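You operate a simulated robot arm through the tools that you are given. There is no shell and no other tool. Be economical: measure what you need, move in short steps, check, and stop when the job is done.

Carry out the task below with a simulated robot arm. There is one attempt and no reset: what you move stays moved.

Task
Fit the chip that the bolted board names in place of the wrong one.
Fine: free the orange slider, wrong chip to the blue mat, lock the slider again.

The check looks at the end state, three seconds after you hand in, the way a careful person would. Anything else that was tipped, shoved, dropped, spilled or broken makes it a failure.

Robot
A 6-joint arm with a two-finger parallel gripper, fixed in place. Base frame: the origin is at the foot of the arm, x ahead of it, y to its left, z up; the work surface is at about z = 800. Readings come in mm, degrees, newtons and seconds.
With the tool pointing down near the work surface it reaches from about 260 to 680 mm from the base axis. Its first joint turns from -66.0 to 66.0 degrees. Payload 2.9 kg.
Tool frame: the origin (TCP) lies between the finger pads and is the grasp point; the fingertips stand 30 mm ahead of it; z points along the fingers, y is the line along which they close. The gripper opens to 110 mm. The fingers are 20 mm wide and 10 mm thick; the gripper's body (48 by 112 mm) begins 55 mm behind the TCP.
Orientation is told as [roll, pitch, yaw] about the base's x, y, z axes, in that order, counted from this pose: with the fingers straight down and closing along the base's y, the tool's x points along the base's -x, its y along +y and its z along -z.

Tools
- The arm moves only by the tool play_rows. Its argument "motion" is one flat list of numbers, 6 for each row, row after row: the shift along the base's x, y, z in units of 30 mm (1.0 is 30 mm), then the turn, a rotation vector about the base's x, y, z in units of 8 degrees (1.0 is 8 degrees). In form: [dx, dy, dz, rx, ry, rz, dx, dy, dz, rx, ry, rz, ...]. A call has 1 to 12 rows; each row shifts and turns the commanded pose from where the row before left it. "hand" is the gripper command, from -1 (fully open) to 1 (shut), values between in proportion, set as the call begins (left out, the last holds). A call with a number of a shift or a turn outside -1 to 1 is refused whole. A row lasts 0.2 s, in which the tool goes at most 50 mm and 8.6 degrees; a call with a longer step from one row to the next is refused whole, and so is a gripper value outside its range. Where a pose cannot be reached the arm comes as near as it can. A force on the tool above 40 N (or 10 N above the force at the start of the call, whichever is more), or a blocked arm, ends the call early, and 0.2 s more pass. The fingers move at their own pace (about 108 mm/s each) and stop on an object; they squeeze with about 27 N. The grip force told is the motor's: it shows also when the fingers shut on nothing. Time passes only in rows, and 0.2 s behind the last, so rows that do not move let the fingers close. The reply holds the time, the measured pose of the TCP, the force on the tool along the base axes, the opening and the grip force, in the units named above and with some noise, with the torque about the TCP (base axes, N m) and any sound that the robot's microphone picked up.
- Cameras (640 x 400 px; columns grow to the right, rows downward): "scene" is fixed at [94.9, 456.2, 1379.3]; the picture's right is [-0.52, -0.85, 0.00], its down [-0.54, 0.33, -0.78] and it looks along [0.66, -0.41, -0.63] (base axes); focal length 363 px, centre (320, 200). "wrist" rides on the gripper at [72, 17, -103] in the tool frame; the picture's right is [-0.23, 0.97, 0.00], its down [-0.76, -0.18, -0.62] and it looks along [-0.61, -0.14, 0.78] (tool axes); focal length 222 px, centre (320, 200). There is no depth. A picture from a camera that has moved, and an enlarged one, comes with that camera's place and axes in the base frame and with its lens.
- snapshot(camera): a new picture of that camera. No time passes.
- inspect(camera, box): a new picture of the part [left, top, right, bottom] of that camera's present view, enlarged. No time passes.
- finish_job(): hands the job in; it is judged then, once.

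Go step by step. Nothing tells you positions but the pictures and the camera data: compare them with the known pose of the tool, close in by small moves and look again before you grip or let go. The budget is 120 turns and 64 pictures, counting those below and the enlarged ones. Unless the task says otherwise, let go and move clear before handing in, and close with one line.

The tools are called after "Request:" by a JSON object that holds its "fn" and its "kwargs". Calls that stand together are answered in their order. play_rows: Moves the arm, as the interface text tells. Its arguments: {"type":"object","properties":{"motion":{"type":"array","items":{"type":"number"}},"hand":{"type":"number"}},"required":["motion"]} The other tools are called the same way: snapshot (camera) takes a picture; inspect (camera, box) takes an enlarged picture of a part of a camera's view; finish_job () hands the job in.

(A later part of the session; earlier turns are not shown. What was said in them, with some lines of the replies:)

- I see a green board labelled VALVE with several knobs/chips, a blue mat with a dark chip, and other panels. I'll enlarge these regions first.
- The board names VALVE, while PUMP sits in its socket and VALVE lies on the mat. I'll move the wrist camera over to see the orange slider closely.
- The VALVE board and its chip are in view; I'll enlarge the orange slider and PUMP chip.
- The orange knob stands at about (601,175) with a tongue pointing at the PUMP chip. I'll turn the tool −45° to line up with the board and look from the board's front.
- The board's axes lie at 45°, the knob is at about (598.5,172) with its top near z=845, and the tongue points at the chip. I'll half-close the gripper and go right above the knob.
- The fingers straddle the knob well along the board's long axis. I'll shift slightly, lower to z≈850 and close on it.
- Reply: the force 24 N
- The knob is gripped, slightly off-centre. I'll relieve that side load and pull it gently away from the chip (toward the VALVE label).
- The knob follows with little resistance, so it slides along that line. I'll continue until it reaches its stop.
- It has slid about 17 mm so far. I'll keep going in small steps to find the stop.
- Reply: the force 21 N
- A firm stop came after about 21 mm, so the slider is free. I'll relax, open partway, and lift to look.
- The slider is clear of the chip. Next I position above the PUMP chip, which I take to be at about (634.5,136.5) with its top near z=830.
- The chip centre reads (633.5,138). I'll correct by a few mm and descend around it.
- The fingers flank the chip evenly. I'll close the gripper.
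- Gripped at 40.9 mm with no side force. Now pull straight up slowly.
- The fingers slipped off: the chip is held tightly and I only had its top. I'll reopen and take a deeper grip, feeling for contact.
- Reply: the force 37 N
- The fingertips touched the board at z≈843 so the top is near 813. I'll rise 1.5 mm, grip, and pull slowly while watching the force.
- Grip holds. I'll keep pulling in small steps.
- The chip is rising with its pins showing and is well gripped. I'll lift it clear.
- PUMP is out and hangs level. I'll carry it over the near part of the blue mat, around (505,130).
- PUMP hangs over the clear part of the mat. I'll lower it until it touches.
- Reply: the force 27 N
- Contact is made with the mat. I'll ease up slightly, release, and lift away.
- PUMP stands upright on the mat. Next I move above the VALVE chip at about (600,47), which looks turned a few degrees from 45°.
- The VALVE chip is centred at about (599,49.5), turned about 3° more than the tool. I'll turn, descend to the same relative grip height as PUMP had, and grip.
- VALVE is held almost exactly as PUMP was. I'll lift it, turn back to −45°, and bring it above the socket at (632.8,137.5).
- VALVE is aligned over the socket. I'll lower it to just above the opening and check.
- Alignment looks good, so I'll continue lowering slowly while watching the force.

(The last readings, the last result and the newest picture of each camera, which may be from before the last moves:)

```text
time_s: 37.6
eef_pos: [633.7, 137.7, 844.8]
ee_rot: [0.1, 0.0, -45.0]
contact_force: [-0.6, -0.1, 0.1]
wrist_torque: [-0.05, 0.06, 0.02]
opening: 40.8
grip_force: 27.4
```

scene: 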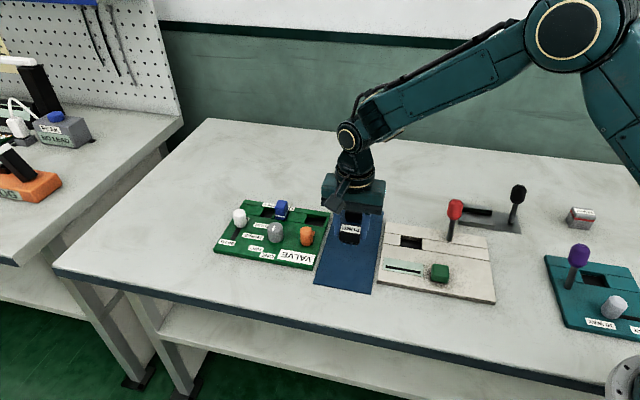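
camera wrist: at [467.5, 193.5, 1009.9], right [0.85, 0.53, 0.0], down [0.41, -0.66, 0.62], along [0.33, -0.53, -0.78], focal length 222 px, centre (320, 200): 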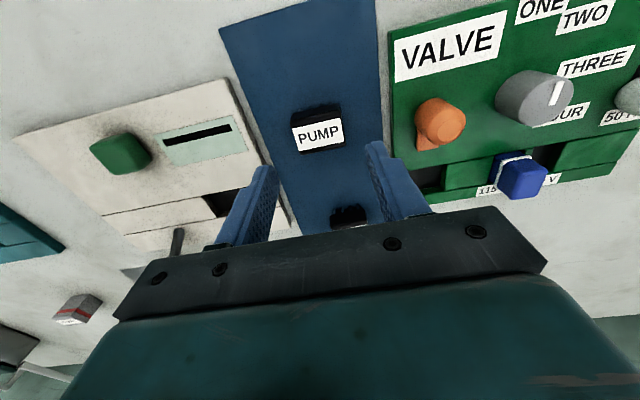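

Request:
{"fn": "play_rows", "kwargs": {"motion": [0, 0, -0.06, 0, 0, 0, 0, 0, -0.06, 0, 0, 0, 0, 0, 0, 0, 0, 0]}}

Request:
{"fn": "inspect", "kwargs": {"camera": "scene", "box": [280, 170, 360, 240]}}

```text
time_s: 38.4
eef_pos: [633.4, 137.7, 842.8]
ee_rot: [0.1, 0.0, -45.0]
contact_force: [-3.5, -0.5, 8.2]
wrist_torque: [-0.12, 0.27, -0.01]
opening: 41.0
grip_force: 26.9
```

```text
5.71 times, centred on (320, 205) of scene
camera zoom: at [94.7, 456.2, 1379.3], right [-0.52, -0.85, 0.0], down [-0.54, 0.33, -0.78], along [0.66, -0.41, -0.63], focal length 2072 px, centre (320, 171)
```

zoom: 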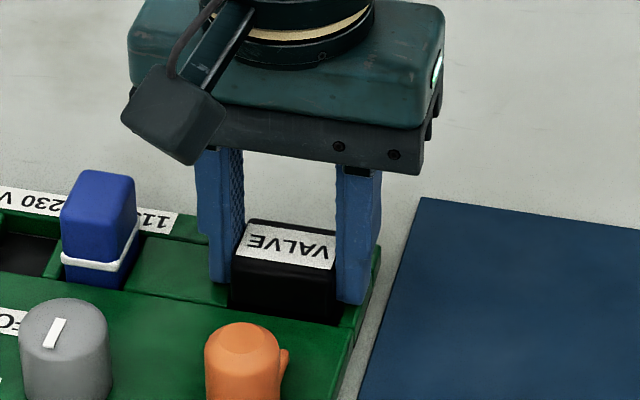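

The chip is nearly seated with light contact. I'll push slightly more, then release, rise, and close the fingers to press on its top.

Request:
{"fn": "play_rows", "kwargs": {"motion": [0, 0, -0.06, 0, 0, 0, 0, 0, 0, 0, 0, 0]}}

Request:
{"fn": "play_rows", "kwargs": {"motion": [0, 0, 0.06, 0, 0, 0, 0, 0, 0, 0, 0, 0, 0, 0, 0, 0, 0, 0], "hand": 0}}

Request:
{"fn": "play_rows", "kwargs": {"motion": [0, 0, 0.3, 0, 0, 0, 0, 0, 0.4, 0, 0, 0, 0, 0, 0.6, 0, 0, 0, 0, 0, 0.6, 0, 0, 0]}}

Request:
{"fn": "inspect", "kwargs": {"camera": "scene", "box": [290, 190, 350, 240]}}

Request:
{"fn": "inspect", "kwargs": {"camera": "wrist", "box": [250, 60, 400, 180]}}

```text
time_s: 39.0
eef_pos: [634.3, 138.4, 841.7]
ee_rot: [0.2, -0.1, -44.9]
contact_force: [-11.6, -4.5, 28.4]
wrist_torque: [-0.59, 0.95, 0.01]
opening: 41.0
grip_force: 26.9
```

```text
time_s: 39.8
eef_pos: [634.9, 140.2, 842.0]
ee_rot: [0.2, -0.1, -45.0]
contact_force: [9.4, 11.1, 17.3]
wrist_torque: [0.14, 0.16, -0.2]
opening: 47.6
grip_force: 0.0
```

```text
time_s: 40.8
eef_pos: [633.1, 137.2, 896.9]
ee_rot: [0.0, 0.0, -45.0]
contact_force: [-0.1, 0.3, 0.6]
wrist_torque: [0.0, 0.01, 0.02]
opening: 55.1
grip_force: 0.0
```

```text
8.00 times, centred on (320, 215) of scene
camera zoom: at [94.9, 456.2, 1379.3], right [-0.52, -0.85, 0.0], down [-0.54, 0.33, -0.78], along [0.66, -0.41, -0.63], focal length 2901 px, centre (320, 80)
```

zoom: 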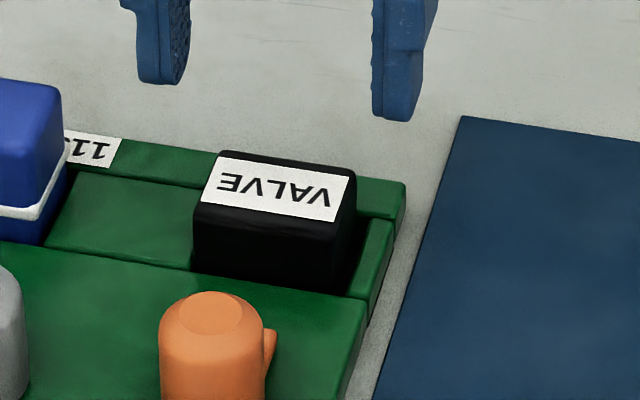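

```text
3.33 times, centred on (325, 120) of wrist
camera zoom: at [594.3, 200.8, 1000.3], right [0.85, 0.53, 0.0], down [0.41, -0.66, 0.62], along [0.33, -0.53, -0.78], focal length 740 px, centre (303, 467)
```

zoom: 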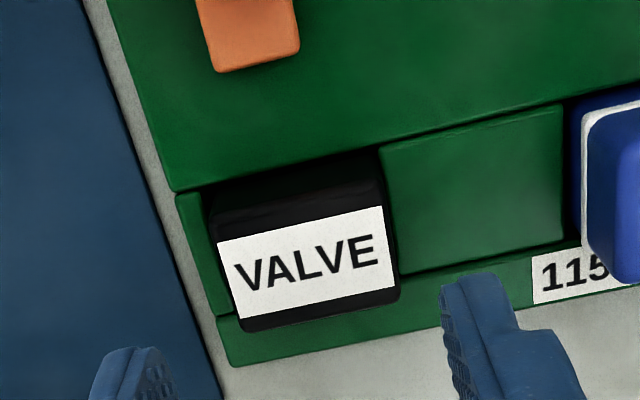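

VALVE sits exactly where PUMP sat, comparing pictures pixel for pixel. Now I return to the orange knob to lock it.

Request:
{"fn": "play_rows", "kwargs": {"motion": [-0.58, 0.58, 0, 0, 0, 0, -0.58, 0.58, 0, 0, 0, 0, -0.58, 0.57, 0, 0, 0, 0, 0, 0, -0.4, 0, 0, 0, 0, 0, -0.4, 0, 0, 0, 0, 0, -0.4, 0, 0, 0, 0, 0, -0.37, 0, 0, 0, 0, 0, 0, 0, 0, 0]}}

Request:
{"fn": "play_rows", "kwargs": {"motion": [0, 0, 0, 0, 0, 0, 0, 0, 0, 0, 0, 0], "hand": 1}}

Request:
{"fn": "snapshot", "kwargs": {"camera": "wrist"}}

```text
time_s: 42.6
eef_pos: [581.8, 189.6, 849.5]
ee_rot: [0.0, 0.0, -45.0]
contact_force: [-0.1, -0.8, 1.3]
wrist_torque: [0.01, 0.0, -0.01]
opening: 54.8
grip_force: 0.0
```

```text
time_s: 43.2
eef_pos: [582.3, 189.0, 849.8]
ee_rot: [-0.2, 0.0, -45.0]
contact_force: [-7.2, -5.9, 1.1]
wrist_torque: [0.5, -0.38, 0.06]
opening: 26.8
grip_force: 45.2
```

```text
19 pictures are left
camera wrist: at [542.7, 252.3, 953.3], right [0.85, 0.53, 0.0], down [0.41, -0.66, 0.62], along [0.33, -0.53, -0.78], focal length 222 px, centre (320, 200)
```

wrist: 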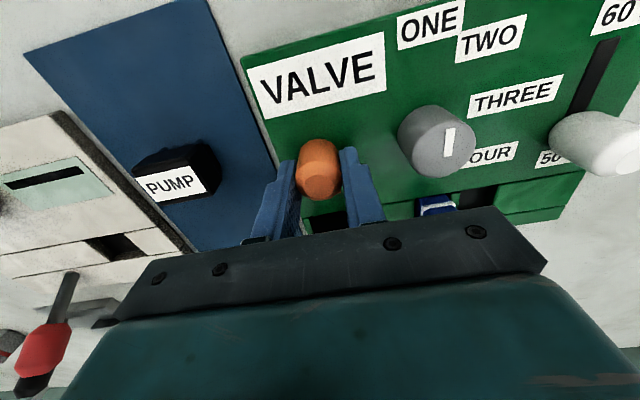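

The knob is gripped. I'll slide it back toward the chip.

Request:
{"fn": "play_rows", "kwargs": {"motion": [0.09, -0.1, 0, 0, 0, 0, 0.1, -0.1, 0, 0, 0, 0, 0.1, -0.1, 0, 0, 0, 0, 0.1, -0.1, 0, 0, 0, 0, 0, 0, 0, 0, 0, 0]}}

Request:
{"fn": "play_rows", "kwargs": {"motion": [0.08, -0.08, 0, 0, 0, 0, 0.06, -0.06, 0, 0, 0, 0, 0, 0, 0, 0, 0, 0]}}

```text
time_s: 44.4
eef_pos: [592.0, 178.5, 849.3]
ee_rot: [-0.1, 0.0, -44.9]
contact_force: [-7.9, -4.3, -7.0]
wrist_torque: [0.59, -0.31, 0.05]
opening: 26.9
grip_force: 44.6
```

```text
time_s: 45.2
eef_pos: [597.6, 174.6, 850.0]
ee_rot: [-0.1, 0.0, -44.9]
contact_force: [-9.4, -7.2, -10.9]
wrist_torque: [0.6, -0.32, 0.13]
opening: 27.1
grip_force: 44.9
```

It is back near its original place with no end stop felt yet. I'll nudge on gently to find it.

Request:
{"fn": "play_rows", "kwargs": {"motion": [0.05, -0.05, 0, 0, 0, 0, 0, 0, 0, 0, 0, 0]}}

Request:
{"fn": "play_rows", "kwargs": {"motion": [0.04, -0.04, 0, 0, 0, 0, 0, 0, 0, 0, 0, 0]}}

```text
time_s: 45.8
eef_pos: [597.8, 172.9, 848.8]
ee_rot: [-0.1, 0.2, -44.8]
contact_force: [-14.6, -3.7, -10.6]
wrist_torque: [0.26, -0.54, -0.12]
opening: 27.1
grip_force: 44.9
```

```text
time_s: 46.4
eef_pos: [599.0, 172.5, 849.9]
ee_rot: [-0.2, 0.1, -44.7]
contact_force: [-22.1, 6.8, -8.9]
wrist_torque: [0.51, -0.37, -0.07]
opening: 27.1
grip_force: 45.5
```

A firm stop is reached, matching the original position. I'll ease off, release and lift clear, then check.

Request:
{"fn": "play_rows", "kwargs": {"motion": [-0.02, 0.02, 0, 0, 0, 0, 0, 0, 0, 0, 0, 0]}}

Request:
{"fn": "play_rows", "kwargs": {"motion": [0, 0, 0, 0, 0, 0, 0, 0, 0, 0, 0, 0, 0, 0, 0.6, 0, 0, 0, 0, 0, 0.8, 0, 0, 0, 0, 0, 0.8, 0, 0, 0, -0.5, 0.5, 0.8, 0, 0, 0, -0.5, 0.5, 0.8, 0, 0, 0], "hand": 0}}

Request:
{"fn": "inspect", "kwargs": {"camera": "wrist", "box": [240, 90, 400, 220]}}

Request:
{"fn": "inspect", "kwargs": {"camera": "scene", "box": [205, 185, 345, 275]}}

Request:
{"fn": "snapshot", "kwargs": {"camera": "scene"}}

```text
time_s: 47.0
eef_pos: [597.8, 173.0, 849.2]
ee_rot: [-0.2, 0.0, -44.8]
contact_force: [-19.0, 9.6, -11.9]
wrist_torque: [0.97, 0.01, 0.19]
opening: 26.6
grip_force: 44.8
```

```text
time_s: 48.6
eef_pos: [570.5, 202.5, 963.5]
ee_rot: [0.0, 0.0, -45.0]
contact_force: [-0.7, -0.1, -0.3]
wrist_torque: [0.03, 0.0, 0.0]
opening: 54.8
grip_force: 0.1
```

```text
3.08 times, centred on (320, 155) of wrist
camera zoom: at [531.8, 265.7, 1067.0], right [0.85, 0.53, 0.0], down [0.41, -0.66, 0.62], along [0.33, -0.53, -0.78], focal length 684 px, centre (320, 338)
```

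zoom: 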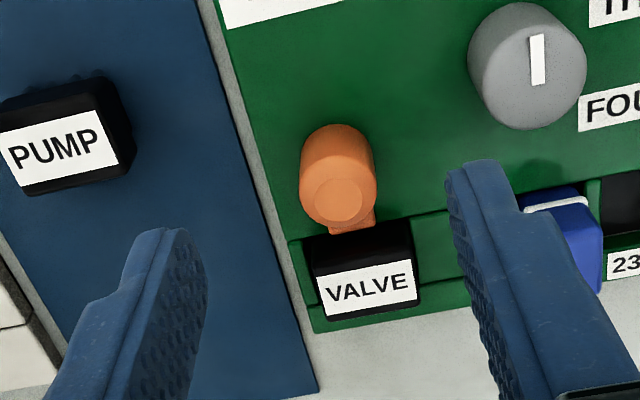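

```text
4.44 times, centred on (275, 230) of scene
camera zoom: at [94.9, 456.2, 1379.3], right [-0.52, -0.85, 0.0], down [-0.54, 0.33, -0.78], along [0.66, -0.41, -0.63], focal length 1611 px, centre (520, 67)
```

zoom: 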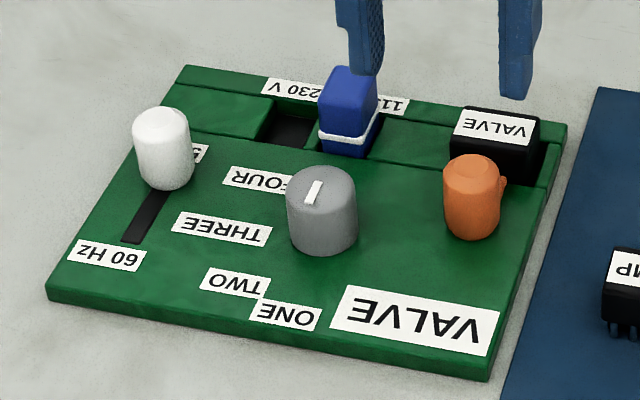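

```text
16 pictures are left
```

scene: 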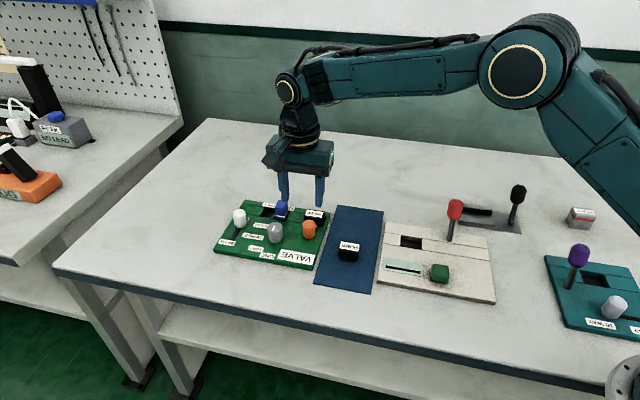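

The board looks the same as at the start, but with VALVE in the socket. The orange slider is back at its original position, PUMP stands upright on the blue mat, and nothing else has moved, so I'm handing in.

Request:
{"fn": "finish_job", "kwargs": {}}

```text
The job is handed in.
```

The VALVE chip is in the board's socket in place of PUMP, PUMP is on the blue mat, and the orange slider is locked again.
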